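You operate a simulated robot arm through the tools that you are given. There is no shell and no other tool.

The job below is to be done with a simulated robot arm. You get a single attempt, and the scene is never put back.

JOB
Glue the pointed block to the square block and clamp them till set.
Fine: one dab from the glue pen, teal arm parked again, vice knob at tight. Where these are worked on the way, their far stop is far enough and under half their travel is too little: teal arm.

The check looks at the end state, three seconds after you hand in, the way a careful person would. Anything else that was tipped, shoved, dropped, spilled or broken makes it a failure.

ROBOT AND FRAMES
A 7-joint arm with a two-finger parallel gripper, fixed in place. Base frame: the origin is at the foot of the arm, x ahead of it, y to its left, z up. Readings come in mm, degrees, newtons and seconds.
With the tool pointing down near the work surface it reaches from about 300 to 680 mm from the base axis. Its first joint turns from -66.0 to 66.0 degrees. Payload 1.57 kg.
Tool frame: the origin (TCP) lies between the finger pads and is the grasp point; the fingertips stand 30 mm ahead of it; z points along the fingers, y is the line along which they close. The gripper opens to 110 mm. The fingers are 24 mm wide and 12 mm thick; the gripper's body (48 by 112 mm) begins 78 mm behind the TCP.
Orientation is told as [roll, pitch, yaw] about the base's x, y, z axes, in that order, counted from this pose: with the fingers straight down and closing along the base's y, the tool's x points along the base's -x, its y along +y and its z along -z.

CONTROLS
- The arm moves only by the tool nudge_tool. Its arguments are lists of equal length, an entry for each row: "xyz": the shift along the tool's x, y, z in cm, a list of three; "delta_rot": the turn, a rotation vector about the tool's x, y, z in degrees, a list of three. In form: {"xyz": [[dx, dy, dz], ...], "delta_rot": [[rx, ry, rz], ...]}. A call has 1 to 20 rows; each row shifts and turns the commanded pose from where the row before left it, along the tool's axes as they then stand. "hand" is the opening, from 0 (shut) to 1 (fully open), set as the call begins (left out, the last holds). Each row takes 0.2 s and may step no farther than 50 mm and 8.6 degrees from the row before; otherwise, or with a gripper value out of range, the whole call is refused. Where a pose cannot be reached the arm comes as near as it can. A force on the tool above 70 N (or 10 N above the force at the start of the call, whichever is more), or a blocked arm, ends the call early, and 0.2 s more pass. The fingers move at their own pace (about 108 mm/s each) and stop on an object; they squeeze with about 30 N. The grip force told is the motor's: it shows also when the fingers shut on nothing. Time passes only in rows, and 0.2 s behind the last, so rows that do not move let the fingers close. The reply holds the time, the measured pose of the TCP, the force on the tool along the base axes, the opening and the grip force, in the units named above and with some noise, with the torque about the TCP (base axes, N m) and any sound that the robot's microphone picked up.
- Cameras (640 x 400 px; columns grow to the right, rows downward): "scene" is fixed at [163.9, -396, 1398.9]; the picture's right is [0.76, -0.65, 0.00], its down [-0.41, -0.47, -0.78] and it looks along [0.51, 0.59, -0.62] (base axes); focal length 336 px, centre (320, 200). "wrist" rides on the gripper at [70, 16, -141] in the tool frame; the picture's right is [-0.23, 0.97, 0.00], its down [-0.85, -0.20, -0.48] and it looks along [-0.47, -0.11, 0.88] (tool axes); focal length 222 px, centre (320, 200). There is no depth. A picture from a camera that has moved, and an enlarged one, comes with that camera's place and axes in the base frame and with its lens.
- grab_frame(camera): a new picture of that camera. The clock stands still meanwhile.
- inspect(camera, box): a new picture of the part [left, top, right, bottom] of that camera's present view, enlarged. The clock stands still meanwhile.
- close_job(): hands the job in; it is judged then, once.

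Nothing tells you positions but the pictures and the camera data. Unless the task says otherwise, let go and move clear before handing in.

The tools are called after "Call:" by a JSON object that holds its "fn" and its "kwargs". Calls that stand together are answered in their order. nudge_tool: Moves the arm, as the interface text tells. Its arguments: {"type":"object","properties":{"xyz":{"type":"array","items":{"type":"array","items":{"type":"number"}}},"delta_rot":{"type":"array","items":{"type":"array","items":{"type":"number"}}},"hand":{"type":"number"}},"required":["xyz","delta_rot"]} The other tools are called the same way: grab_frame (camera) takes a picture; inspect (camera, box) takes an enlarged picture of a part of a camera's view; close_job () hands the job in.

At the start:

```text
time: 0.0
tool_pos: [400.3, 101.5, 1153.6]
tcp_rot: [0.0, -0.1, 0.0]
contact_force: [0.1, 1.0, 0.2]
wrist_torque: [0.02, 0.03, 0.02]
gripper_width: 109.8
gripper_force: 0.0
```

scene: 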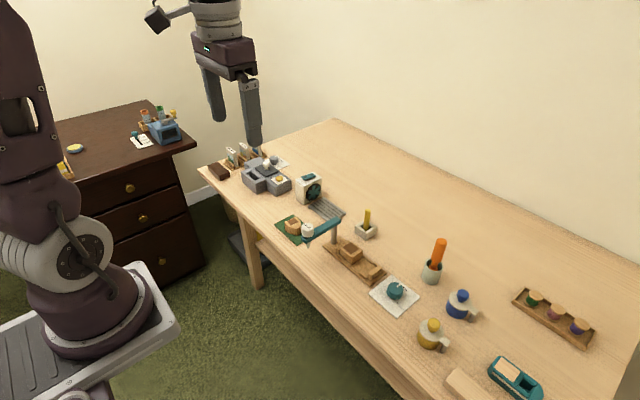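
wrist: 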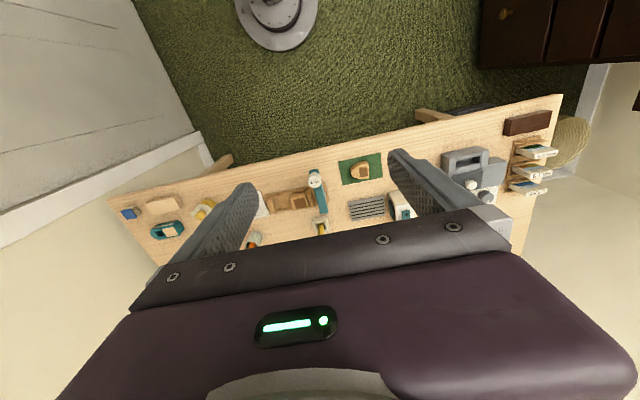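

I see a workbench with many items: a green mat with a block, a teal arm near it, a tray with blocks, and pens in cups. I will look closer before moving.

Call:
{"fn": "inspect", "kwargs": {"camera": "scene", "box": [260, 190, 420, 290]}}

Call:
{"fn": "inspect", "kwargs": {"camera": "scene", "box": [190, 130, 350, 230]}}

Call:
{"fn": "inspect", "kwargs": {"camera": "scene", "box": [360, 220, 520, 320]}}

Call:
{"fn": "inspect", "kwargs": {"camera": "scene", "box": [400, 270, 608, 400]}}

Call:
{"fn": "inspect", "kwargs": {"camera": "wrist", "box": [240, 140, 400, 240]}}

Call:
{"fn": "inspect", "kwargs": {"camera": "scene", "box": [40, 90, 200, 190]}}

```text
4.00 times, centred on (340, 240) of scene
camera zoom: at [163.9, -396.0, 1398.9], right [0.76, -0.65, 0.0], down [-0.41, -0.47, -0.78], along [0.51, 0.59, -0.62], focal length 1343 px, centre (240, 40)
```

zoom: 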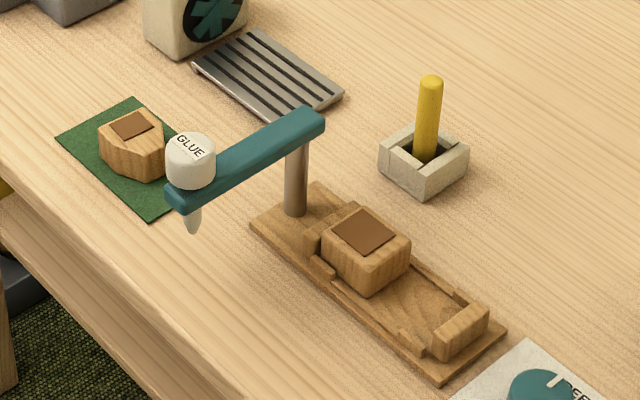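

```text
4.00 times, centred on (270, 180) of scene
camera zoom: at [163.9, -396.0, 1398.9], right [0.76, -0.65, 0.0], down [-0.41, -0.47, -0.78], along [0.51, 0.59, -0.62], focal length 1343 px, centre (520, 280)
```

zoom: 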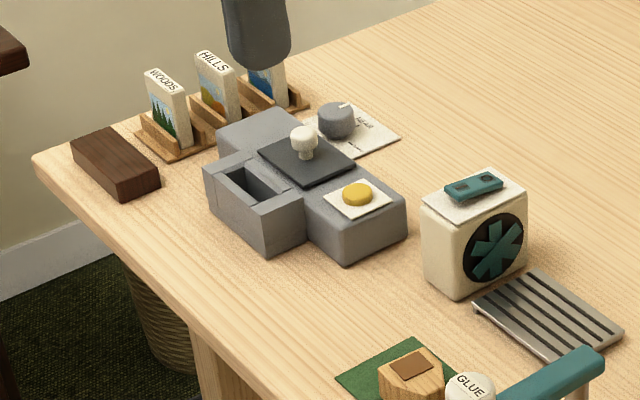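

```text
4.00 times, centred on (440, 270) of scene
camera zoom: at [163.9, -396.0, 1398.9], right [0.76, -0.65, 0.0], down [-0.41, -0.47, -0.78], along [0.51, 0.59, -0.62], focal length 1343 px, centre (-160, -80)
```

zoom: 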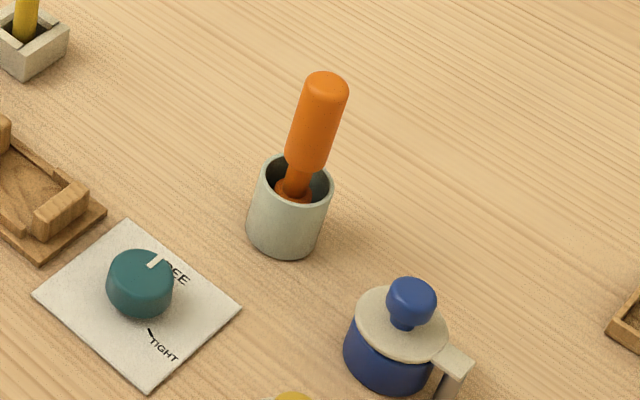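

```text
3.08 times, centred on (504, 335) of scene
camera zoom: at [163.9, -396.0, 1398.9], right [0.76, -0.65, 0.0], down [-0.41, -0.47, -0.78], along [0.51, 0.59, -0.62], focal length 1033 px, centre (-246, -215)
```

zoom: 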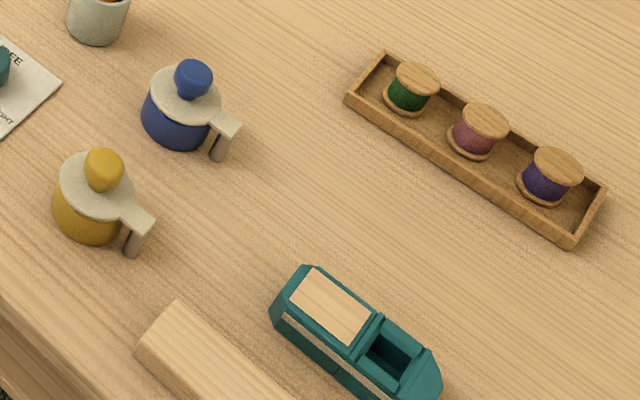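

```text
4.00 times, centred on (320, 190) of wrist
camera zoom: at [331.3, 116.9, 1296.0], right [0.23, 0.97, 0.0], down [0.85, -0.2, 0.48], along [0.47, -0.11, -0.88], focal length 888 px, centre (320, 240)
```

zoom: 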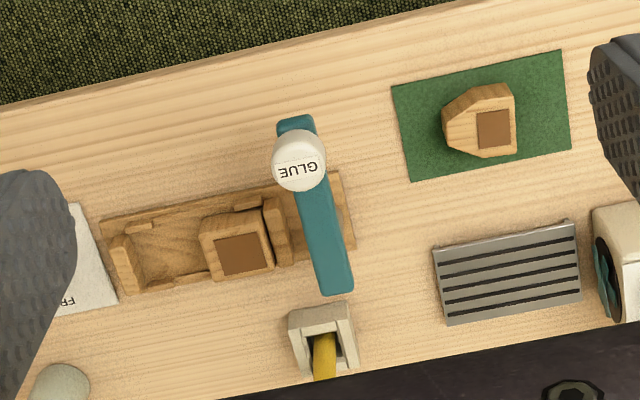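

```text
4.00 times, centred on (120, 140) of scene
camera zoom: at [163.9, -396.0, 1398.9], right [0.76, -0.65, 0.0], down [-0.41, -0.47, -0.78], along [0.51, 0.59, -0.62], focal length 1343 px, centre (1120, 440)
```

zoom: 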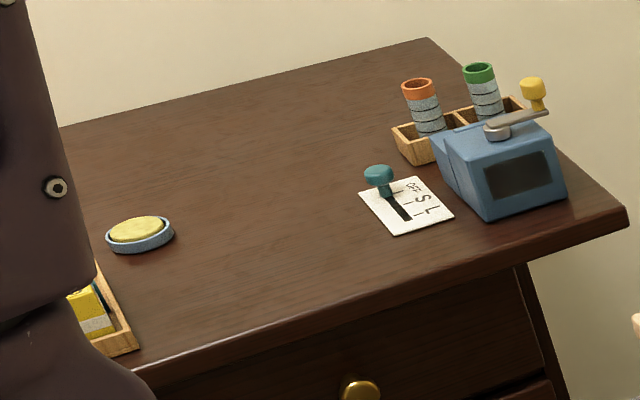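

I take the square block to be in the vice near (608, -3, 775), with the glue cap near (520, 61, 848) on a teal arm that pivots at about (609, 61). I'll bring the wrist camera closer for a better look.

Call:
{"fn": "nudge_tool", "kwargs": {"xyz": [[-1.5, -1, 4], [-1.5, -1, 4], [-1.5, -1, 4], [-1, -1, 3]], "delta_rot": [[0, 0, 0], [0, 0, 0], [0, 0, 0], [0, 0, 0]]}}

Call:
{"fn": "grab_frame", "kwargs": {"camera": "wrist"}}

Call:
{"fn": "grab_frame", "kwargs": {"camera": "scene"}}

```text
time: 1.0
tool_pos: [458.3, 62.4, 1007.2]
tcp_rot: [0.0, 0.0, 0.0]
contact_force: [0.4, 0.6, 0.0]
wrist_torque: [0.01, 0.02, 0.0]
gripper_width: 110.2
gripper_force: 0.0
```

```text
taken
camera wrist: at [388.3, 78.5, 1149.0], right [0.23, 0.97, 0.0], down [0.85, -0.2, 0.48], along [0.47, -0.11, -0.88], focal length 222 px, centre (320, 200)
```

wrist: 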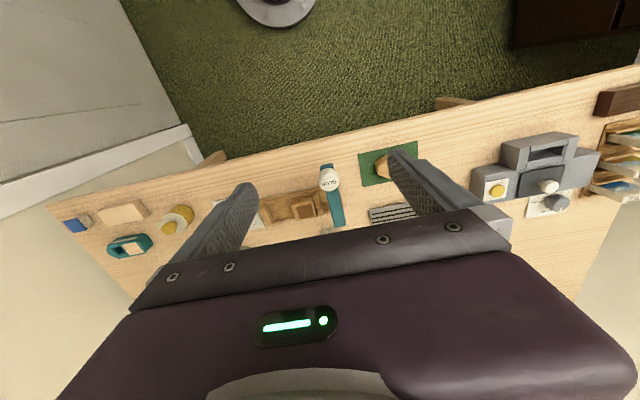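

```text
taken
```

scene: 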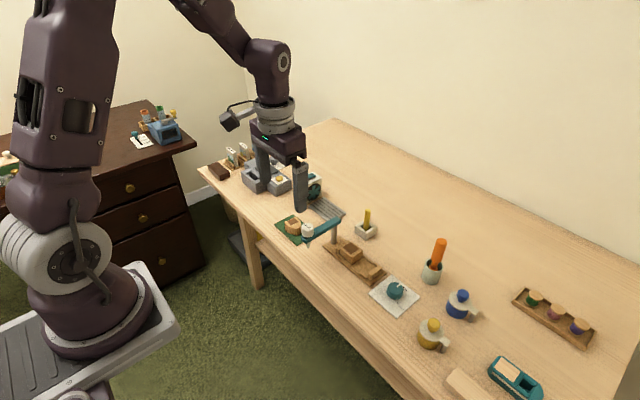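

The view is clear of the fingers in the middle; I'll zoom in on the vice, glue arm, knob and mat from here.

Call:
{"fn": "inspect", "kwargs": {"camera": "wrist", "box": [240, 150, 360, 225]}}

Call:
{"fn": "inspect", "kwargs": {"camera": "wrist", "box": [300, 135, 420, 210]}}

Call:
{"fn": "inspect", "kwargs": {"camera": "scene", "box": [310, 220, 390, 270]}}

Call:
{"fn": "inspect", "kwargs": {"camera": "scene", "box": [270, 200, 350, 250]}}

Call:
{"fn": "inspect", "kwargs": {"camera": "scene", "box": [350, 260, 430, 310]}}

```text
5.33 times, centred on (300, 188) of wrist
camera zoom: at [388.3, 78.5, 1149.0], right [0.23, 0.97, 0.0], down [0.85, -0.2, 0.48], along [0.47, -0.11, -0.88], focal length 1185 px, centre (427, 267)
```

zoom: 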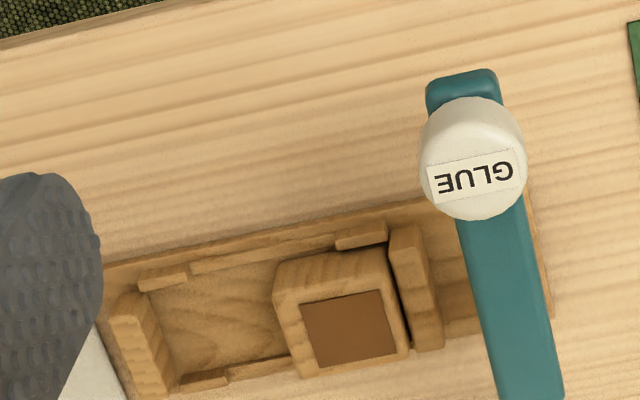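

```text
5.33 times, centred on (360, 172) of wrist
camera zoom: at [388.3, 78.5, 1149.0], right [0.23, 0.97, 0.0], down [0.85, -0.2, 0.48], along [0.47, -0.11, -0.88], focal length 1185 px, centre (107, 347)
```

zoom: 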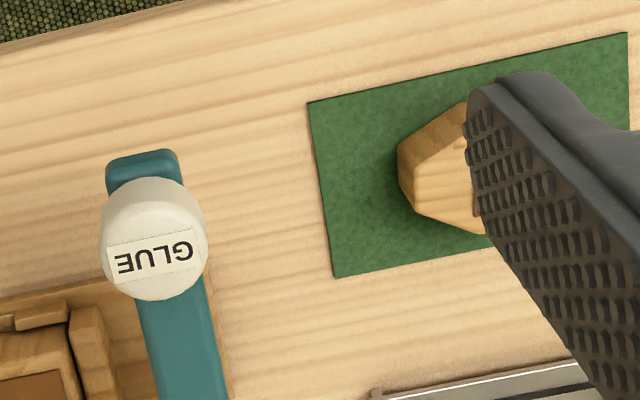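

```text
8.00 times, centred on (350, 245) of scene
camera zoom: at [163.9, -396.0, 1398.9], right [0.76, -0.65, 0.0], down [-0.41, -0.47, -0.78], along [0.51, 0.59, -0.62], focal length 2685 px, centre (80, -160)
```

zoom: 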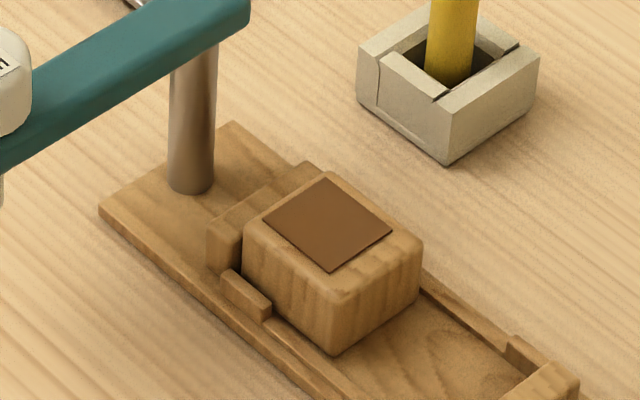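

```text
8.00 times, centred on (310, 225) of scene
camera zoom: at [163.9, -396.0, 1398.9], right [0.76, -0.65, 0.0], down [-0.41, -0.47, -0.78], along [0.51, 0.59, -0.62], focal length 2685 px, centre (400, 0)
```

zoom: 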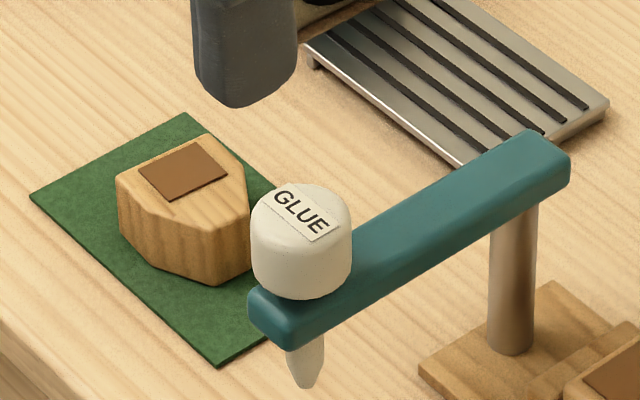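

```text
8.00 times, centred on (390, 285) of scene
camera zoom: at [163.9, -396.0, 1398.9], right [0.76, -0.65, 0.0], down [-0.41, -0.47, -0.78], along [0.51, 0.59, -0.62], focal length 2685 px, centre (-240, -480)
```

zoom: 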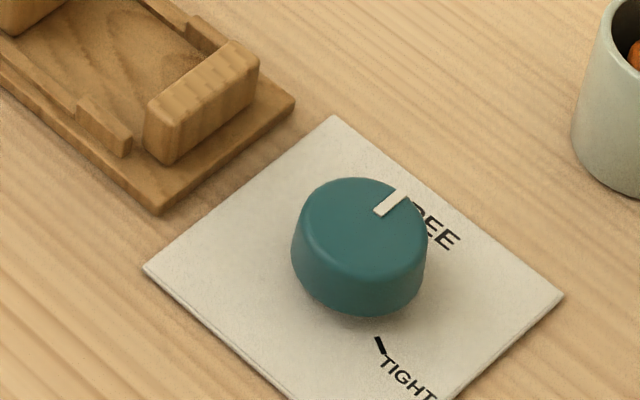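

The vice lies along y with its fixed jaw near the post, and the teal arm is parked along -x from a pivot at about (609, 62). Swung 90° its nozzle reaches about (609, -28), the joint face of the square block. I'll line the half-open fingers up above the teal arm and check before I go lower.

Call:
{"fn": "nudge_tool", "kwargs": {"xyz": [[-2.5, -0.03, 2.6], [-2.5, -0.03, 2.6], [-2.5, -0.04, 2.6], [-2.5, -0.04, 2.6], [0, 0, 0]], "delta_rot": [[0, 0, 0], [0, 0, 0], [0, 0, 0], [0, 0, 0], [0, 0, 0]], "hand": 0.4}}

Call:
{"fn": "grab_frame", "kwargs": {"camera": "wrist"}}

Call:
{"fn": "inspect", "kwargs": {"camera": "scene", "box": [260, 180, 388, 260]}}

```text
time: 2.2
tool_pos: [554.7, 57.8, 899.2]
tcp_rot: [0.0, 0.0, 0.0]
contact_force: [-0.5, -0.2, -0.3]
wrist_torque: [-0.04, 0.0, 0.0]
gripper_width: 43.9
gripper_force: 0.1
```

```text
taken
camera wrist: at [484.7, 73.1, 1040.4], right [0.23, 0.97, 0.0], down [0.85, -0.2, 0.48], along [0.47, -0.11, -0.88], focal length 222 px, centre (320, 200)
```

wrist: 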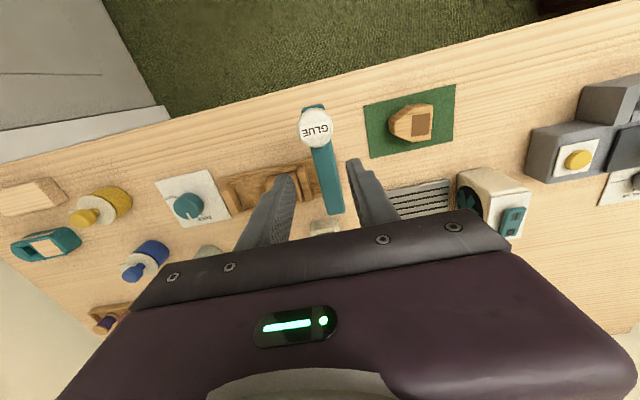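

```text
5.00 times, centred on (324, 220) of scene
camera zoom: at [163.9, -396.0, 1398.9], right [0.76, -0.65, 0.0], down [-0.41, -0.47, -0.78], along [0.51, 0.59, -0.62], focal length 1678 px, centre (300, 100)
```

zoom: 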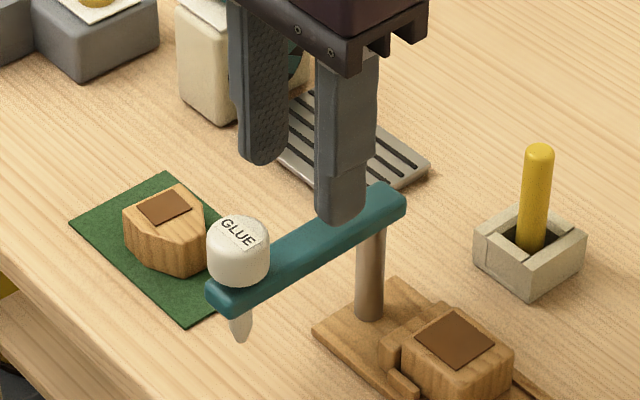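

The arm runs between the fingers as planned, and the fingers are clear of the cap and the post. I'll go down so they straddle the arm.

Call:
{"fn": "nudge_tool", "kwargs": {"xyz": [[-0.4, 0.15, 2.5], [0, 0, 2.5], [0, 0, 2.3]], "delta_rot": [[0, 0, 0], [0, 0, 0], [0, 0, 0]], "hand": 0.38}}

Call:
{"fn": "inspect", "kwargs": {"camera": "scene", "box": [260, 180, 388, 260]}}

Call:
{"fn": "inspect", "kwargs": {"camera": "wrist", "box": [240, 60, 432, 180]}}

```text
time: 3.0
tool_pos: [559.3, 60.6, 827.2]
tcp_rot: [0.0, 0.0, 0.1]
contact_force: [0.8, 0.5, -0.4]
wrist_torque: [0.01, -0.02, 0.02]
gripper_width: 42.2
gripper_force: 0.0
```

```text
5.00 times, centred on (324, 220) of scene
camera zoom: at [163.9, -396.0, 1398.9], right [0.76, -0.65, 0.0], down [-0.41, -0.47, -0.78], along [0.51, 0.59, -0.62], focal length 1678 px, centre (300, 100)
```

zoom: 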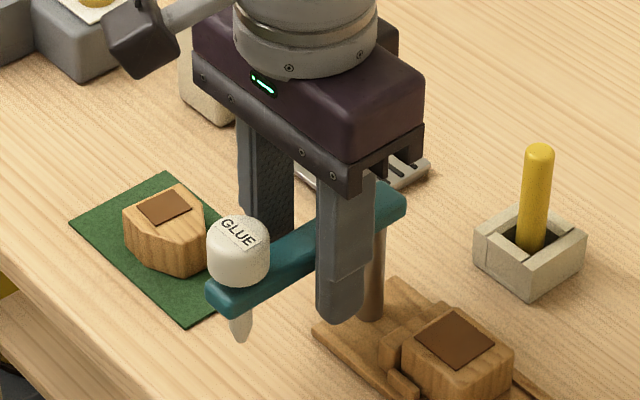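

```text
3.33 times, centred on (336, 120) of wrist
camera zoom: at [489.9, 76.5, 968.5], right [0.23, 0.97, 0.0], down [0.85, -0.2, 0.48], along [0.47, -0.11, -0.88], focal length 740 px, centre (267, 467)
```

zoom: 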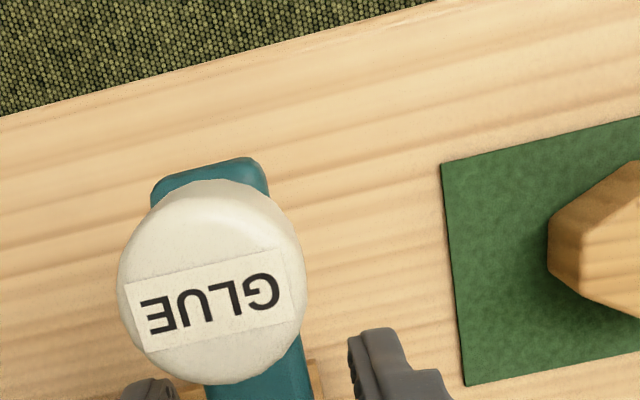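

The fingers straddle the teal arm without touching it. I'll start the swing toward -y about the pivot.

Call:
{"fn": "nudge_tool", "kwargs": {"xyz": [[-0.055, -0.739, 0], [-0.055, -0.739, 0], [-0.055, -0.739, 0], [-0.055, -0.739, 0], [-0.055, -0.739, 0]], "delta_rot": [[0, 0, -8.5], [0, 0, -8.5], [0, 0, -8.5], [0, 0, -8.5], [0, 0, -8.5]]}}

Call:
{"fn": "inspect", "kwargs": {"camera": "scene", "box": [260, 180, 388, 260]}}

```text
time: 4.2
tool_pos: [571.8, 27.6, 826.7]
tcp_rot: [0.0, 0.0, 42.5]
contact_force: [-0.3, 1.0, -0.2]
wrist_torque: [-0.01, -0.01, 0.01]
gripper_width: 41.7
gripper_force: 0.1
```

```text
5.00 times, centred on (324, 220) of scene
camera zoom: at [163.9, -396.0, 1398.9], right [0.76, -0.65, 0.0], down [-0.41, -0.47, -0.78], along [0.51, 0.59, -0.62], focal length 1678 px, centre (300, 100)
```

zoom: 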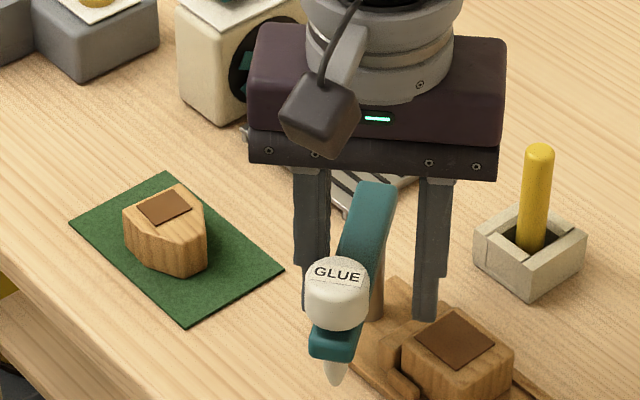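

The arm swings freely and follows. I'll carry on toward the far stop.

Call:
{"fn": "nudge_tool", "kwargs": {"xyz": [[-0.055, -0.739, 0], [-0.055, -0.739, 0], [-0.055, -0.739, 0], [-0.055, -0.739, 0], [-0.055, -0.739, 0]], "delta_rot": [[0, 0, -8.5], [0, 0, -8.5], [0, 0, -8.5], [0, 0, -8.5], [0, 0, -8.5]]}}

Call:
{"fn": "inspect", "kwargs": {"camera": "scene", "box": [290, 180, 418, 260]}}

Call:
{"fn": "grab_frame", "kwargs": {"camera": "wrist"}}

```text
time: 5.4
tool_pos: [606.4, 11.2, 828.2]
tcp_rot: [0.0, 0.0, 85.2]
contact_force: [0.1, 0.0, 0.5]
wrist_torque: [0.03, 0.03, -0.01]
gripper_width: 41.9
gripper_force: 0.0
```

```text
5.00 times, centred on (354, 220) of scene
camera zoom: at [163.9, -396.0, 1398.9], right [0.76, -0.65, 0.0], down [-0.41, -0.47, -0.78], along [0.51, 0.59, -0.62], focal length 1678 px, centre (150, 100)
```

zoom: 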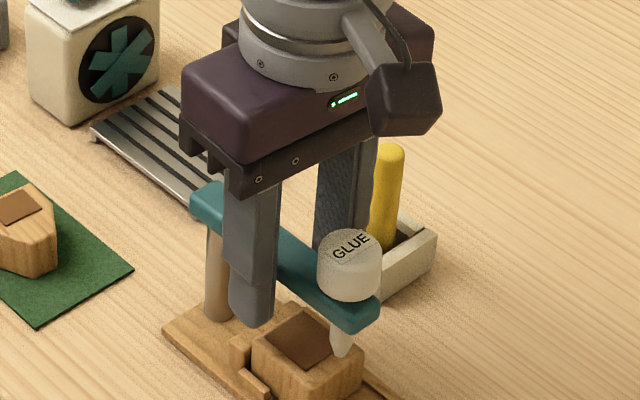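

```text
taken
camera wrist: at [585.1, -58.0, 969.1], right [-0.95, 0.31, 0.0], down [0.27, 0.84, 0.48], along [0.15, 0.46, -0.88], focal length 222 px, centre (320, 200)
```

wrist: 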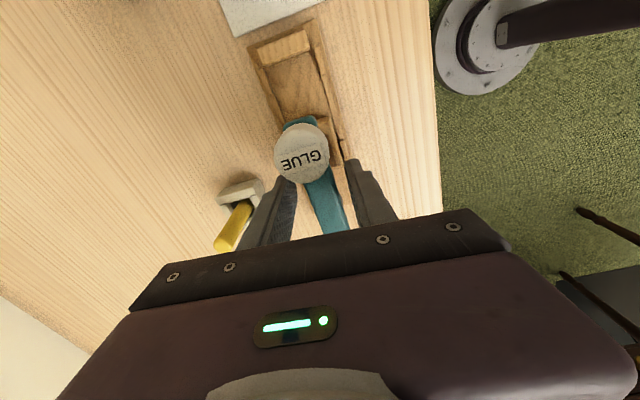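

The nozzle now stands close to the joint edge of the square block. I'll keep turning gently to find the far stop.

Call:
{"fn": "nudge_tool", "kwargs": {"xyz": [[-0.02, -0.436, 0], [-0.02, -0.436, 0]], "delta_rot": [[0, 0, -5], [0, 0, -5]]}}

Call:
{"fn": "inspect", "kwargs": {"camera": "scene", "box": [290, 180, 418, 260]}}

Call:
{"fn": "inspect", "kwargs": {"camera": "wrist", "box": [240, 100, 400, 200]}}

```text
time: 6.0
tool_pos: [614.6, 11.4, 827.5]
tcp_rot: [0.0, 0.0, 95.1]
contact_force: [-0.1, 0.2, -0.2]
wrist_torque: [0.02, 0.0, 0.04]
gripper_width: 41.8
gripper_force: 0.1
```

```text
5.00 times, centred on (354, 220) of scene
camera zoom: at [163.9, -396.0, 1398.9], right [0.76, -0.65, 0.0], down [-0.41, -0.47, -0.78], along [0.51, 0.59, -0.62], focal length 1678 px, centre (150, 100)
```

zoom: 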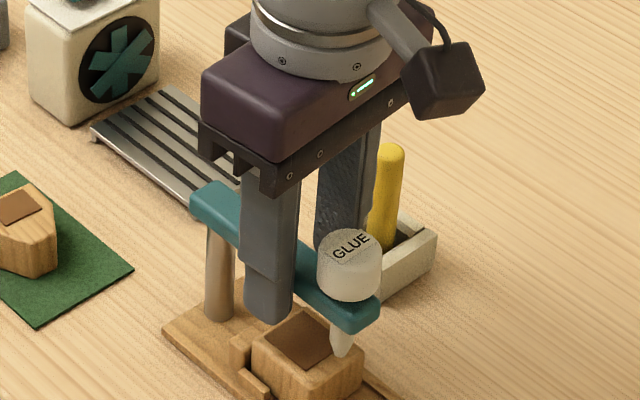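

```text
4.00 times, centred on (320, 150) of wrist
camera zoom: at [604.8, -60.1, 969.3], right [-0.99, 0.14, 0.0], down [0.12, 0.87, 0.48], along [0.07, 0.47, -0.88], focal length 888 px, centre (320, 400)
```

zoom: 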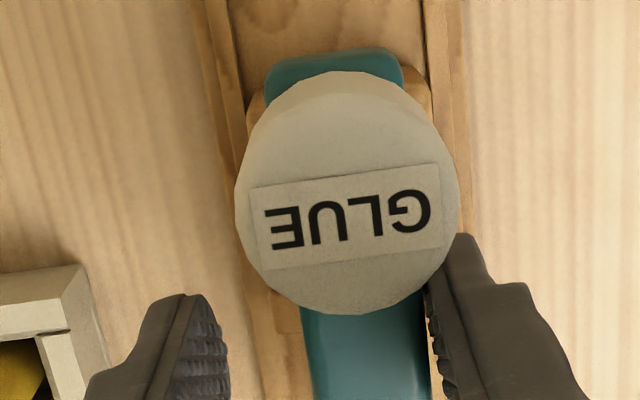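

The arm hasn't moved since the last picture and the trailing finger is just reaching it again. I'll push a little further to see whether it is at its stop.

Call:
{"fn": "nudge_tool", "kwargs": {"xyz": [[0, -0.3, 0], [0, -0.3, 0]], "delta_rot": [[0, 0, 0], [0, 0, 0]]}}

Call:
{"fn": "inspect", "kwargs": {"camera": "scene", "box": [290, 180, 418, 260]}}

```text
time: 6.6
tool_pos: [619.0, 11.4, 827.6]
tcp_rot: [0.3, 0.1, 95.0]
contact_force: [-10.6, -3.1, -3.6]
wrist_torque: [0.07, -0.06, -0.07]
gripper_width: 52.1
gripper_force: 5.1
```

```text
5.00 times, centred on (354, 220) of scene
camera zoom: at [163.7, -396.1, 1398.9], right [0.76, -0.65, 0.0], down [-0.41, -0.47, -0.78], along [0.51, 0.59, -0.62], focal length 1678 px, centre (150, 100)
```

zoom: 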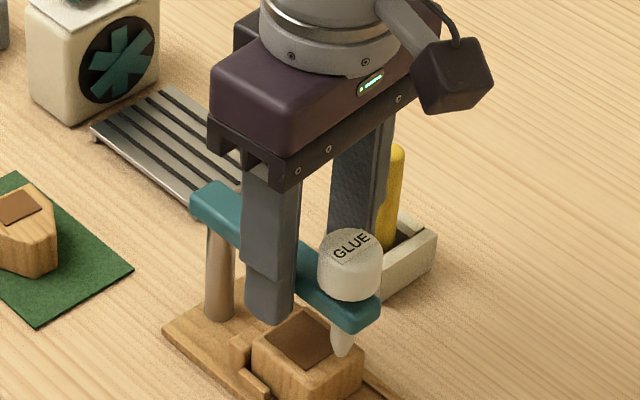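

The force of about 10 N with no further motion shows the arm is at its far stop. I'll back off, rise, shut the fingers and go above the glue cap at about (607, -27).

Call:
{"fn": "nudge_tool", "kwargs": {"xyz": [[0, 0.6, 0], [0, 0, -4], [0, 0, -4], [1.88, 0.54, 0], [1.88, 0.54, 0]], "delta_rot": [[0, 0, 0], [0, 0, 0], [0, 0, 0], [0, 0, 0], [0, 0, 0]]}}

Call:
{"fn": "nudge_tool", "kwargs": {"xyz": [[0, 0, 0], [0, 0, 0]], "delta_rot": [[0, 0, 0], [0, 0, 0]], "hand": 0}}

Call:
{"fn": "inspect", "kwargs": {"camera": "scene", "box": [290, 180, 418, 260]}}

Call:
{"fn": "grab_frame", "kwargs": {"camera": "wrist"}}

```text
time: 7.8
tool_pos: [605.2, -25.9, 908.2]
tcp_rot: [0.0, 0.0, 95.1]
contact_force: [1.0, 0.5, 0.3]
wrist_torque: [0.03, 0.04, 0.0]
gripper_width: 41.9
gripper_force: 0.1
```

```text
time: 8.4
tool_pos: [606.6, -26.3, 906.9]
tcp_rot: [-0.1, 0.0, 95.0]
contact_force: [0.4, 0.0, 0.0]
wrist_torque: [0.03, 0.01, 0.04]
gripper_width: 0.0
gripper_force: 21.7
```

```text
5.00 times, centred on (354, 220) of scene
camera zoom: at [163.9, -396.0, 1398.9], right [0.76, -0.65, 0.0], down [-0.41, -0.47, -0.78], along [0.51, 0.59, -0.62], focal length 1678 px, centre (150, 100)
```

zoom: 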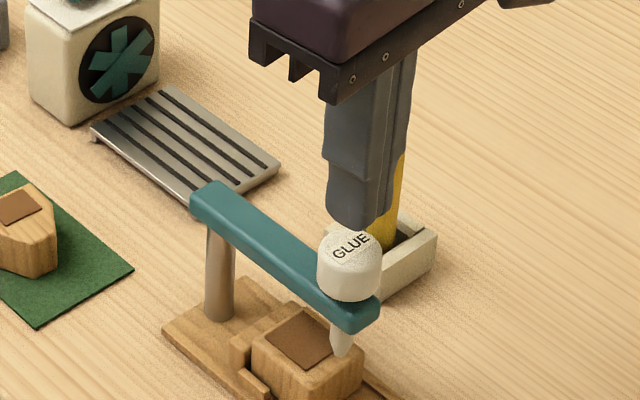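

```text
taken
camera wrist: at [596.4, -97.9, 1049.2], right [-0.99, 0.14, 0.0], down [0.12, 0.87, 0.48], along [0.07, 0.47, -0.88], focal length 222 px, centre (320, 200)
```

wrist: 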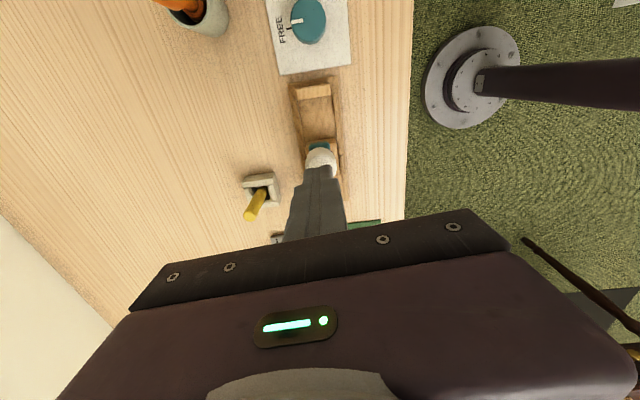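

The shut fingertips are right above the cap. I'll go down in small steps and press it once, watching the force and sound.

Call:
{"fn": "nudge_tool", "kwargs": {"xyz": [[0, 0, 0.8], [0, 0, 0.6]], "delta_rot": [[0, 0, 0], [0, 0, 0]]}}

Call:
{"fn": "inspect", "kwargs": {"camera": "scene", "box": [314, 195, 394, 245]}}

```text
time: 9.0
tool_pos: [606.5, -26.7, 894.2]
tcp_rot: [0.0, 0.0, 95.1]
contact_force: [-0.3, -0.6, 0.7]
wrist_torque: [-0.01, 0.0, 0.01]
gripper_width: 0.0
gripper_force: 21.3
```

```text
8.00 times, centred on (354, 220) of scene
camera zoom: at [163.9, -396.0, 1398.9], right [0.76, -0.65, 0.0], down [-0.41, -0.47, -0.78], along [0.51, 0.59, -0.62], focal length 2685 px, centre (48, 40)
```

zoom: 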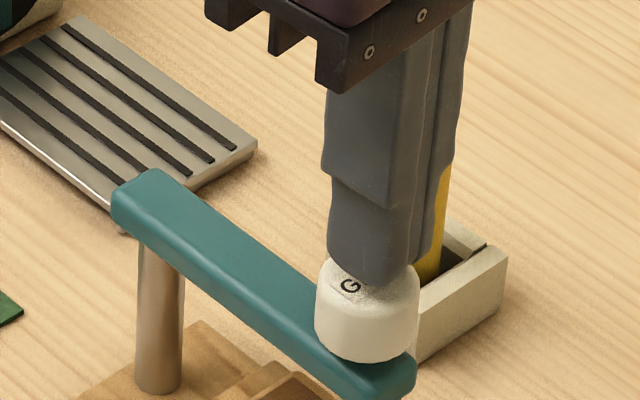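

The tips are just above the cap and look centred. I'll continue in small steps.

Call:
{"fn": "nudge_tool", "kwargs": {"xyz": [[0, 0, 0.3], [0, 0, 0.3]], "delta_rot": [[0, 0, 0], [0, 0, 0]]}}

Call:
{"fn": "inspect", "kwargs": {"camera": "scene", "box": [314, 195, 394, 245]}}

```text
time: 9.6
tool_pos: [606.1, -26.1, 887.8]
tcp_rot: [0.0, 0.0, 95.0]
contact_force: [-0.5, 0.4, 0.1]
wrist_torque: [0.0, 0.0, -0.01]
gripper_width: 0.0
gripper_force: 21.1
```

```text
8.00 times, centred on (354, 220) of scene
camera zoom: at [163.9, -396.0, 1398.9], right [0.76, -0.65, 0.0], down [-0.41, -0.47, -0.78], along [0.51, 0.59, -0.62], focal length 2685 px, centre (48, 40)
```

zoom: 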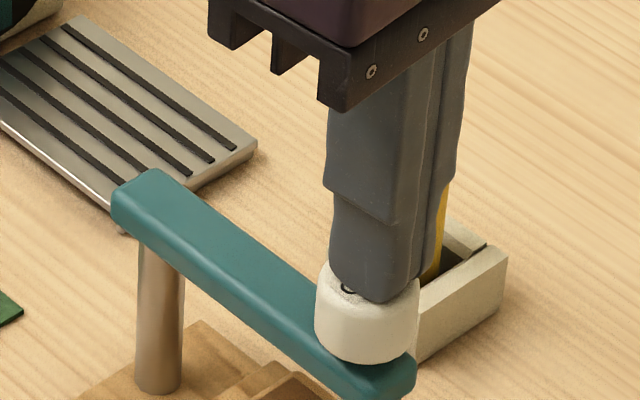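

Call:
{"fn": "nudge_tool", "kwargs": {"xyz": [[0, 0, 0.25], [0, 0, 0.25]], "delta_rot": [[0, 0, 0], [0, 0, 0]]}}

```text
time: 10.2
tool_pos: [606.3, -26.6, 881.5]
tcp_rot: [0.1, 0.0, 95.0]
contact_force: [0.1, 0.5, 0.8]
wrist_torque: [-0.01, -0.01, -0.01]
gripper_width: 0.0
gripper_force: 21.1
```

Still no contact with the tips at about z 851; I'll keep going in small steps.

Call:
{"fn": "nudge_tool", "kwargs": {"xyz": [[0, 0, 0.2], [0, 0, 0.2]], "delta_rot": [[0, 0, 0], [0, 0, 0]]}}

Call:
{"fn": "inspect", "kwargs": {"camera": "scene", "box": [314, 195, 394, 245]}}

```text
time: 10.8
tool_pos: [605.6, -26.9, 878.6]
tcp_rot: [-0.1, -0.1, 94.9]
contact_force: [0.2, -0.3, 1.4]
wrist_torque: [-0.01, -0.02, -0.09]
gripper_width: 0.1
gripper_force: 21.4
heard: click
```

```text
8.00 times, centred on (354, 220) of scene
camera zoom: at [163.9, -396.0, 1398.9], right [0.76, -0.65, 0.0], down [-0.41, -0.47, -0.78], along [0.51, 0.59, -0.62], focal length 2685 px, centre (48, 40)
```

zoom: 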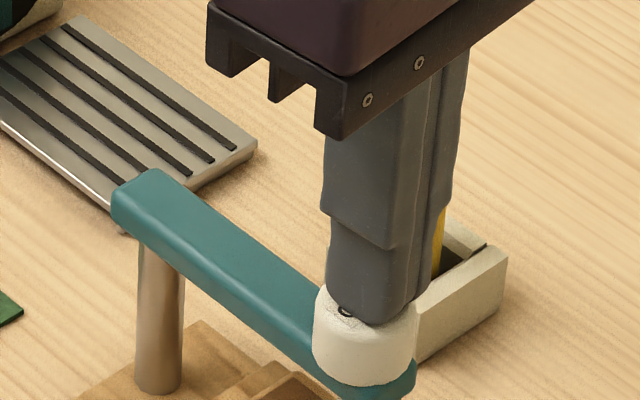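

A click came as the cap went down, which should be the one dab. I'll rise straight up and look for glue on the block.

Call:
{"fn": "nudge_tool", "kwargs": {"xyz": [[0, 0, -1.5], [0, 0, -3]], "delta_rot": [[0, 0, 0], [0, 0, 0]]}}

Call:
{"fn": "inspect", "kwargs": {"camera": "scene", "box": [314, 205, 394, 255]}}

Call:
{"fn": "inspect", "kwargs": {"camera": "scene", "box": [334, 230, 382, 260]}}

```text
time: 11.4
tool_pos: [606.2, -26.3, 923.5]
tcp_rot: [-0.1, -0.1, 95.0]
contact_force: [0.3, -0.2, 0.5]
wrist_torque: [-0.01, 0.0, 0.0]
gripper_width: 0.0
gripper_force: 20.8
```

```text
8.00 times, centred on (354, 230) of scene
camera zoom: at [163.9, -396.0, 1398.9], right [0.76, -0.65, 0.0], down [-0.41, -0.47, -0.78], along [0.51, 0.59, -0.62], focal length 2685 px, centre (48, -40)
```

zoom: 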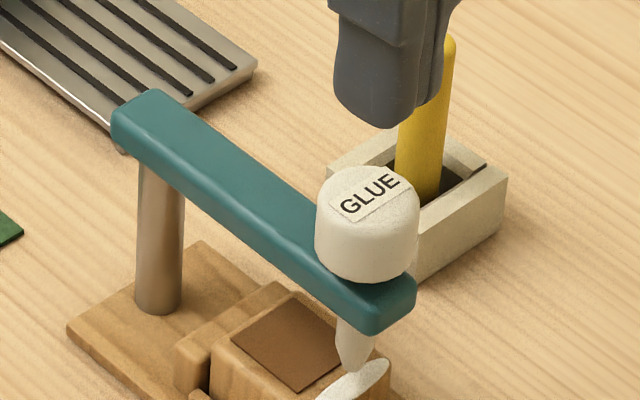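

```text
13.33 times, centred on (358, 245) of scene
camera zoom: at [163.9, -396.0, 1398.9], right [0.76, -0.65, 0.0], down [-0.41, -0.47, -0.78], along [0.51, 0.59, -0.62], focal length 4476 px, centre (-187, -400)
```

zoom: 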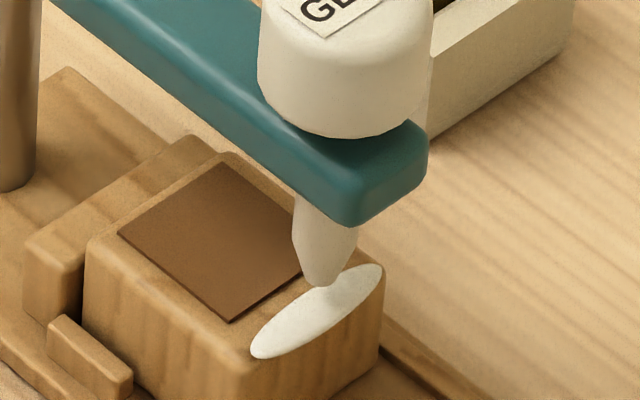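

The glue dab lies along the joint edge on top of the square block. Now I'll straddle the arm again at about (609, 13) and swing it back to its park.

Call:
{"fn": "nudge_tool", "kwargs": {"xyz": [[-1.95, -0.3, -0.5], [-1.95, -0.3, 0], [0, 0, 0]], "delta_rot": [[0, 0, 2.5], [0, 0, 2.5], [0, 0, 0]], "hand": 0.38}}

Call:
{"fn": "grab_frame", "kwargs": {"camera": "wrist"}}

Call:
{"fn": "inspect", "kwargs": {"camera": "scene", "box": [290, 180, 418, 260]}}

```text
time: 12.2
tool_pos: [610.2, 12.3, 928.8]
tcp_rot: [0.1, 0.0, 90.0]
contact_force: [0.1, 0.0, 0.4]
wrist_torque: [0.01, -0.03, 0.02]
gripper_width: 41.9
gripper_force: 0.0
```

```text
taken
camera wrist: at [594.2, -59.0, 1070.1], right [-0.97, 0.23, 0.0], down [0.2, 0.85, 0.48], along [0.11, 0.47, -0.88], focal length 222 px, centre (320, 200)
```

wrist: 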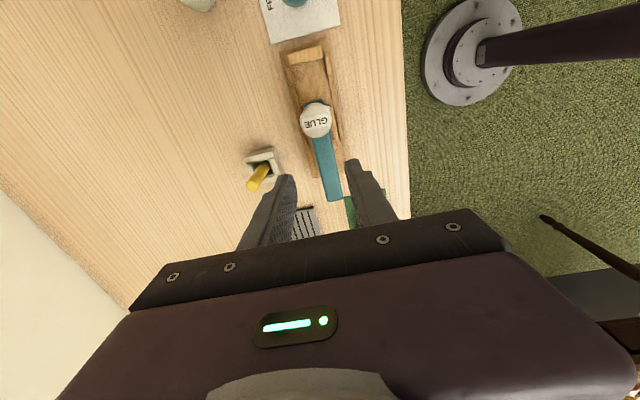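

```text
5.00 times, centred on (354, 220) of scene
camera zoom: at [163.9, -396.0, 1398.9], right [0.76, -0.65, 0.0], down [-0.41, -0.47, -0.78], along [0.51, 0.59, -0.62], focal length 1678 px, centre (150, 100)
```

zoom: 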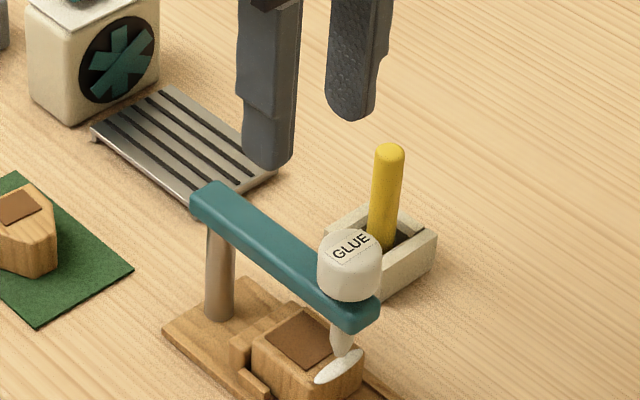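

Aligned. I'll go down around the arm and swing it halfway back.

Call:
{"fn": "nudge_tool", "kwargs": {"xyz": [[0, 0, 3.5], [0, 0, 3.5], [0, 0, 3.1]], "delta_rot": [[0, 0, 0], [0, 0, 0], [0, 0, 0]]}}

Call:
{"fn": "nudge_tool", "kwargs": {"xyz": [[-0.055, 0.739, 0], [-0.055, 0.739, 0], [-0.055, 0.739, 0], [-0.055, 0.739, 0], [-0.055, 0.739, 0], [-0.055, 0.739, 0]], "delta_rot": [[0, 0, 8.5], [0, 0, 8.5], [0, 0, 8.5], [0, 0, 8.5], [0, 0, 8.5], [0, 0, 8.5]]}}

Call:
{"fn": "inspect", "kwargs": {"camera": "scene", "box": [274, 180, 402, 260]}}

```text
time: 13.0
tool_pos: [611.0, 13.3, 825.3]
tcp_rot: [-0.1, 0.0, 90.1]
contact_force: [0.6, -0.6, 0.2]
wrist_torque: [-0.01, 0.0, -0.02]
gripper_width: 41.7
gripper_force: 0.1
```

```text
time: 14.4
tool_pos: [570.6, 31.0, 827.1]
tcp_rot: [0.0, 0.0, 38.8]
contact_force: [0.4, 0.6, 0.2]
wrist_torque: [0.0, 0.04, 0.0]
gripper_width: 42.2
gripper_force: 0.5
```

```text
5.00 times, centred on (338, 220) of scene
camera zoom: at [163.9, -396.0, 1398.9], right [0.76, -0.65, 0.0], down [-0.41, -0.47, -0.78], along [0.51, 0.59, -0.62], focal length 1678 px, centre (230, 100)
```

zoom: 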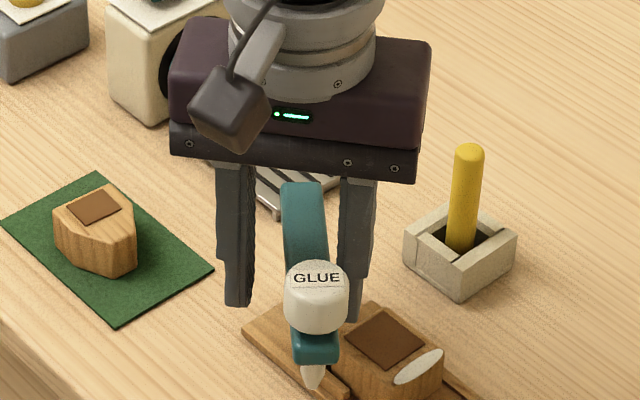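

The arm is swinging back. I'll finish the swing to its parked place.

Call:
{"fn": "nudge_tool", "kwargs": {"xyz": [[-0.055, 0.739, 0], [-0.055, 0.739, 0], [-0.055, 0.739, 0], [-0.055, 0.739, 0], [-0.04, 0.5, 0], [0, 0, 0]], "delta_rot": [[0, 0, 8.5], [0, 0, 8.5], [0, 0, 8.5], [0, 0, 8.5], [0, 0, 5], [0, 0, 0]]}}

Call:
{"fn": "inspect", "kwargs": {"camera": "scene", "box": [260, 180, 388, 260]}}

```text
time: 15.8
tool_pos: [559.5, 65.1, 826.5]
tcp_rot: [0.0, 0.0, 0.0]
contact_force: [-0.1, 0.2, 0.0]
wrist_torque: [0.02, 0.0, 0.01]
gripper_width: 41.8
gripper_force: 0.0
```

```text
5.00 times, centred on (324, 220) of scene
camera zoom: at [163.9, -396.0, 1398.9], right [0.76, -0.65, 0.0], down [-0.41, -0.47, -0.78], along [0.51, 0.59, -0.62], focal length 1678 px, centre (300, 100)
```

zoom: 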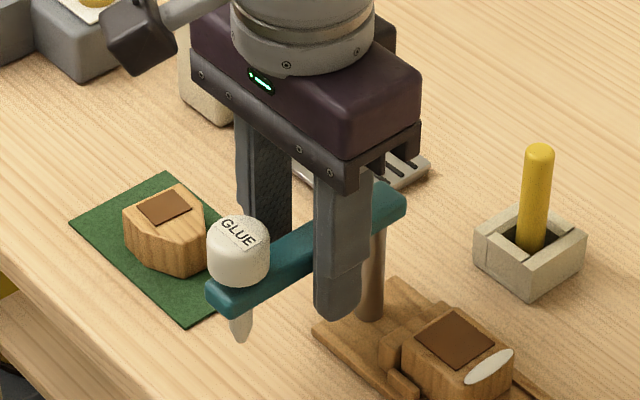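

The arm stands exactly where it started in the picture. I'll push softly once to confirm it's against its park stop.

Call:
{"fn": "nudge_tool", "kwargs": {"xyz": [[0, 0.4, 0], [0, 0.4, 0]], "delta_rot": [[0, 0, 0], [0, 0, 0]]}}

```text
time: 16.4
tool_pos: [558.7, 71.5, 827.3]
tcp_rot: [0.0, 0.0, 0.0]
contact_force: [-0.5, 0.0, 0.4]
wrist_torque: [-0.02, -0.02, -0.01]
gripper_width: 42.0
gripper_force: 0.2
```

Call:
{"fn": "nudge_tool", "kwargs": {"xyz": [[0, 0.3, 0], [0, 0.2, 0]], "delta_rot": [[0, 0, 0], [0, 0, 0]]}}

Call:
{"fn": "inspect", "kwargs": {"camera": "scene", "box": [260, 180, 388, 260]}}

```text
time: 17.0
tool_pos: [560.2, 75.6, 827.7]
tcp_rot: [-0.2, 0.0, 0.1]
contact_force: [-3.5, -9.0, -0.3]
wrist_torque: [-0.03, 0.03, -0.15]
gripper_width: 49.7
gripper_force: 4.6
```

```text
5.00 times, centred on (324, 220) of scene
camera zoom: at [163.8, -396.2, 1398.9], right [0.76, -0.65, 0.0], down [-0.41, -0.47, -0.78], along [0.51, 0.59, -0.62], focal length 1678 px, centre (300, 100)
```

zoom: 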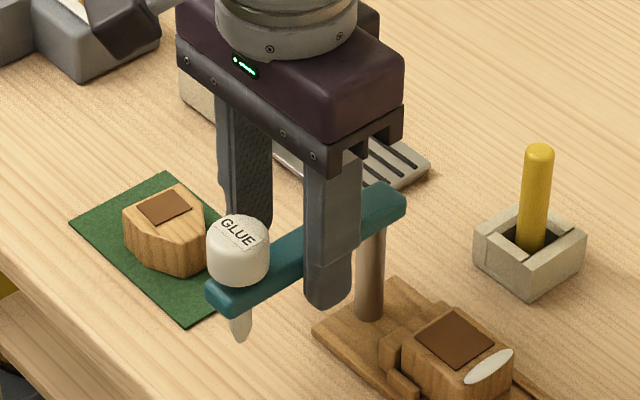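

The arm is at its park stop. I'll back off, rise clear, turn the gripper 90° so it closes along x, and look at the pointed block.

Call:
{"fn": "nudge_tool", "kwargs": {"xyz": [[0, -1.2, 0], [0, 0, -4.5], [0, 0, -4.5], [0, 0, -4.5], [0.2, 0, 0], [0.2, 0, 0], [0.2, 0, 0], [0.2, 0, 0], [0.2, 0, 0], [0.2, 0, 0], [0, 0, 0], [0, 0, 0], [0, 0, 0], [0, 0, 0], [0, 0, 0]], "delta_rot": [[0, 0, 0], [0, 0, 0], [0, 0, 0], [0, 0, 0], [0, 0, -8.5], [0, 0, -8.5], [0, 0, -8.5], [0, 0, -8.5], [0, 0, -8.5], [0, 0, -8.5], [0, 0, -8.5], [0, 0, -8.5], [0, 0, -8.5], [0, 0, -8.5], [0, 0, -5]], "hand": 0.4}}

Call:
{"fn": "grab_frame", "kwargs": {"camera": "wrist"}}

Call:
{"fn": "inspect", "kwargs": {"camera": "scene", "box": [260, 200, 420, 300]}}

```text
time: 20.2
tool_pos: [549.8, 60.8, 963.4]
tcp_rot: [0.1, 0.0, 90.1]
contact_force: [0.7, -0.2, 0.0]
wrist_torque: [0.01, 0.0, -0.03]
gripper_width: 44.1
gripper_force: 0.1
```

```text
taken
camera wrist: at [534.6, -9.4, 1104.2], right [-0.97, 0.23, 0.0], down [0.2, 0.86, 0.48], along [0.11, 0.47, -0.88], focal length 222 px, centre (320, 200)
```

wrist: 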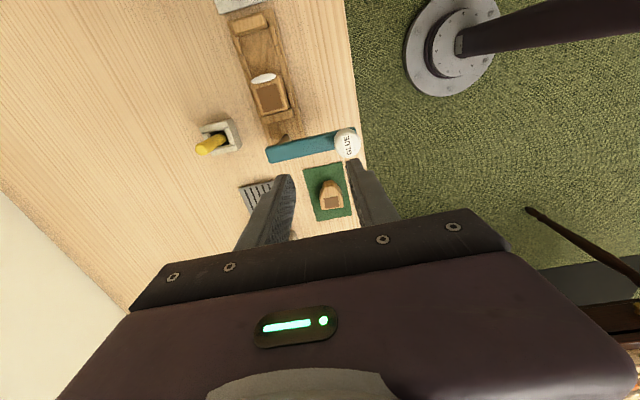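

```text
4.00 times, centred on (340, 250) of scene
camera zoom: at [163.9, -396.0, 1398.9], right [0.76, -0.65, 0.0], down [-0.41, -0.47, -0.78], along [0.51, 0.59, -0.62], focal length 1343 px, centre (240, 0)
```

zoom: 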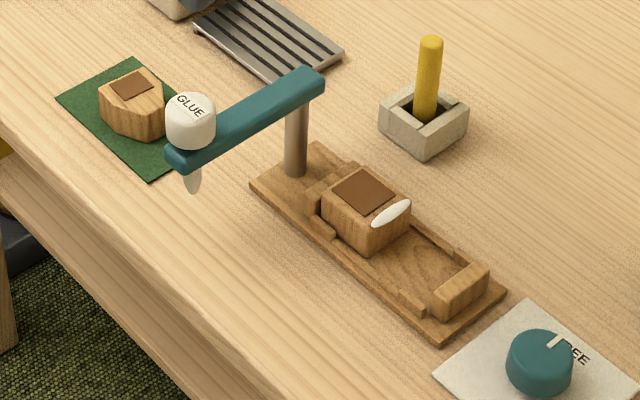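

Everything stands as it should. I'll measure the pointed block and the vice closely from here.

Call:
{"fn": "inspect", "kwargs": {"camera": "wrist", "box": [288, 150, 368, 200]}}

Call:
{"fn": "inspect", "kwargs": {"camera": "wrist", "box": [288, 170, 368, 220]}}

Call:
{"fn": "inspect", "kwargs": {"camera": "wrist", "box": [180, 0, 340, 100]}}

Call:
{"fn": "inspect", "kwargs": {"camera": "wrist", "box": [220, 50, 340, 150]}}

```text
8.00 times, centred on (328, 175) of wrist
camera zoom: at [534.6, -9.4, 1104.2], right [-0.97, 0.23, 0.0], down [0.2, 0.86, 0.48], along [0.11, 0.47, -0.88], focal length 1777 px, centre (256, 400)
```

zoom: 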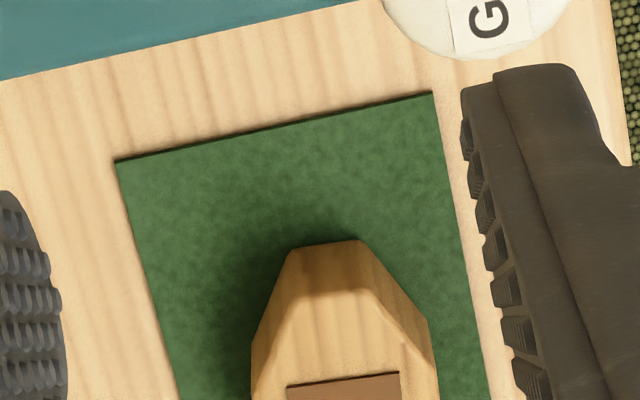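

```text
8.00 times, centred on (328, 195) of wrist
camera zoom: at [534.6, -9.4, 1104.2], right [-0.97, 0.23, 0.0], down [0.2, 0.86, 0.48], along [0.11, 0.47, -0.88], focal length 1777 px, centre (256, 240)
```

zoom: 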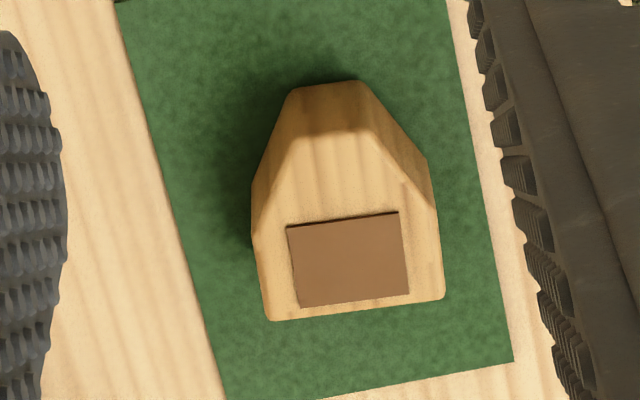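

```text
4.00 times, centred on (260, 50) of wrist
camera zoom: at [534.6, -9.4, 1104.2], right [-0.97, 0.23, 0.0], down [0.2, 0.86, 0.48], along [0.11, 0.47, -0.88], focal length 888 px, centre (560, 800)
```

zoom: 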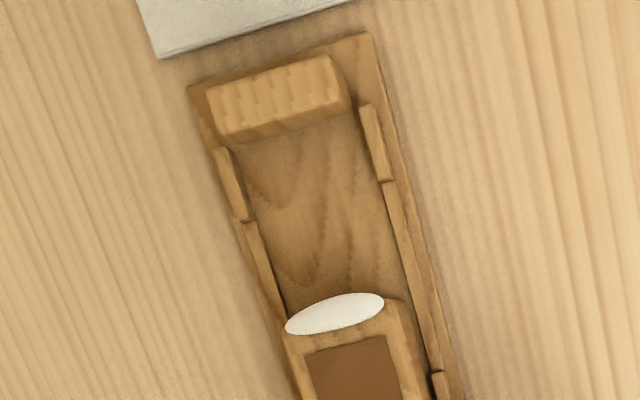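

```text
4.00 times, centred on (280, 100) of wrist
camera zoom: at [534.6, -9.4, 1104.2], right [-0.97, 0.23, 0.0], down [0.2, 0.86, 0.48], along [0.11, 0.47, -0.88], focal length 888 px, centre (480, 600)
```

zoom: 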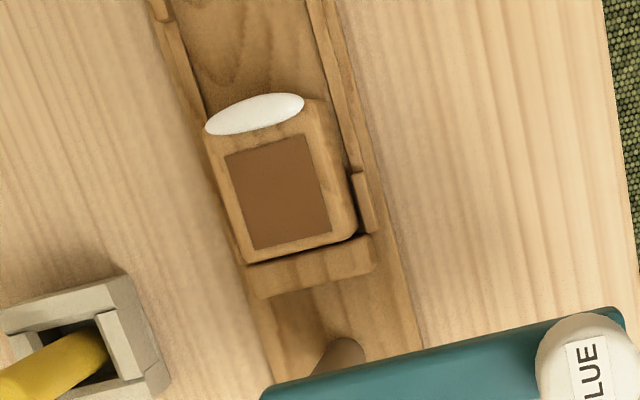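

The pointed block sits at about (558, 176), its top near z 774, turned about -5°, with its flat face toward +y; it is about 43 long and 40 wide. The vice gap from y -26 to -81 takes it point first toward the jaw. I'll go above it with the fingers open along x.

Call:
{"fn": "nudge_tool", "kwargs": {"xyz": [[-3.84, -0.27, 0], [-3.84, -0.27, 0], [-3.84, -0.27, 0], [0, 0, 4], [0, 0, 4], [0, 0, 3.3]], "delta_rot": [[0, 0, 0], [0, 0, 0], [0, 0, 0], [0, 0, 5], [0, 0, 0], [0, 0, 0]], "hand": 0.6}}

Call:
{"fn": "grab_frame", "kwargs": {"camera": "wrist"}}

Call:
{"fn": "inspect", "kwargs": {"camera": "scene", "box": [250, 180, 346, 240]}}

```text
time: 21.6
tool_pos: [557.5, 175.3, 848.1]
tcp_rot: [0.1, 0.0, 85.0]
contact_force: [0.1, 0.5, 0.0]
wrist_torque: [0.01, -0.01, 0.02]
gripper_width: 65.9
gripper_force: 0.0
```

```text
taken
camera wrist: at [535.1, 106.5, 989.2], right [-0.95, 0.31, 0.0], down [0.27, 0.83, 0.48], along [0.15, 0.45, -0.88], focal length 222 px, centre (320, 200)
```

wrist: 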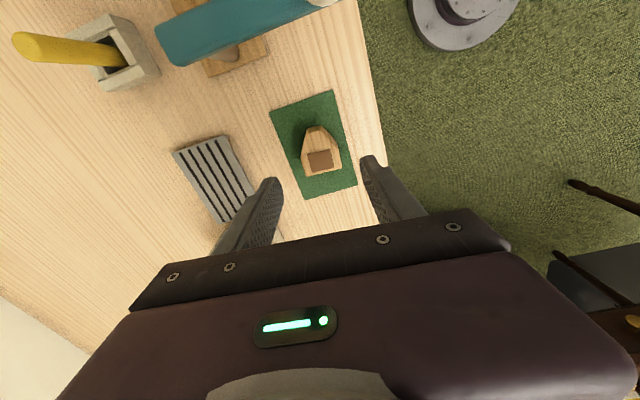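

```text
6.67 times, centred on (298, 210) of scene
camera zoom: at [163.9, -396.0, 1398.9], right [0.76, -0.65, 0.0], down [-0.41, -0.47, -0.78], along [0.51, 0.59, -0.62], focal length 2238 px, centre (467, 133)
```

zoom: 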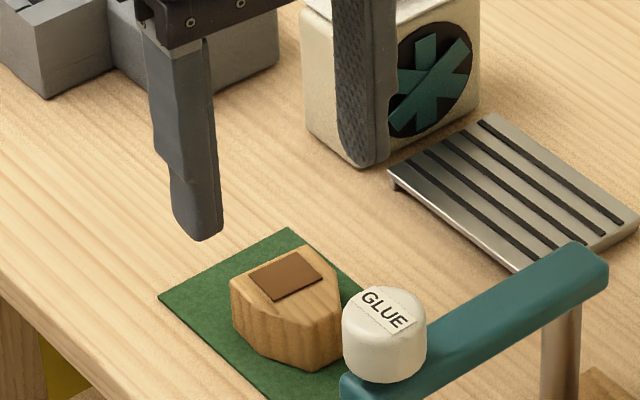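

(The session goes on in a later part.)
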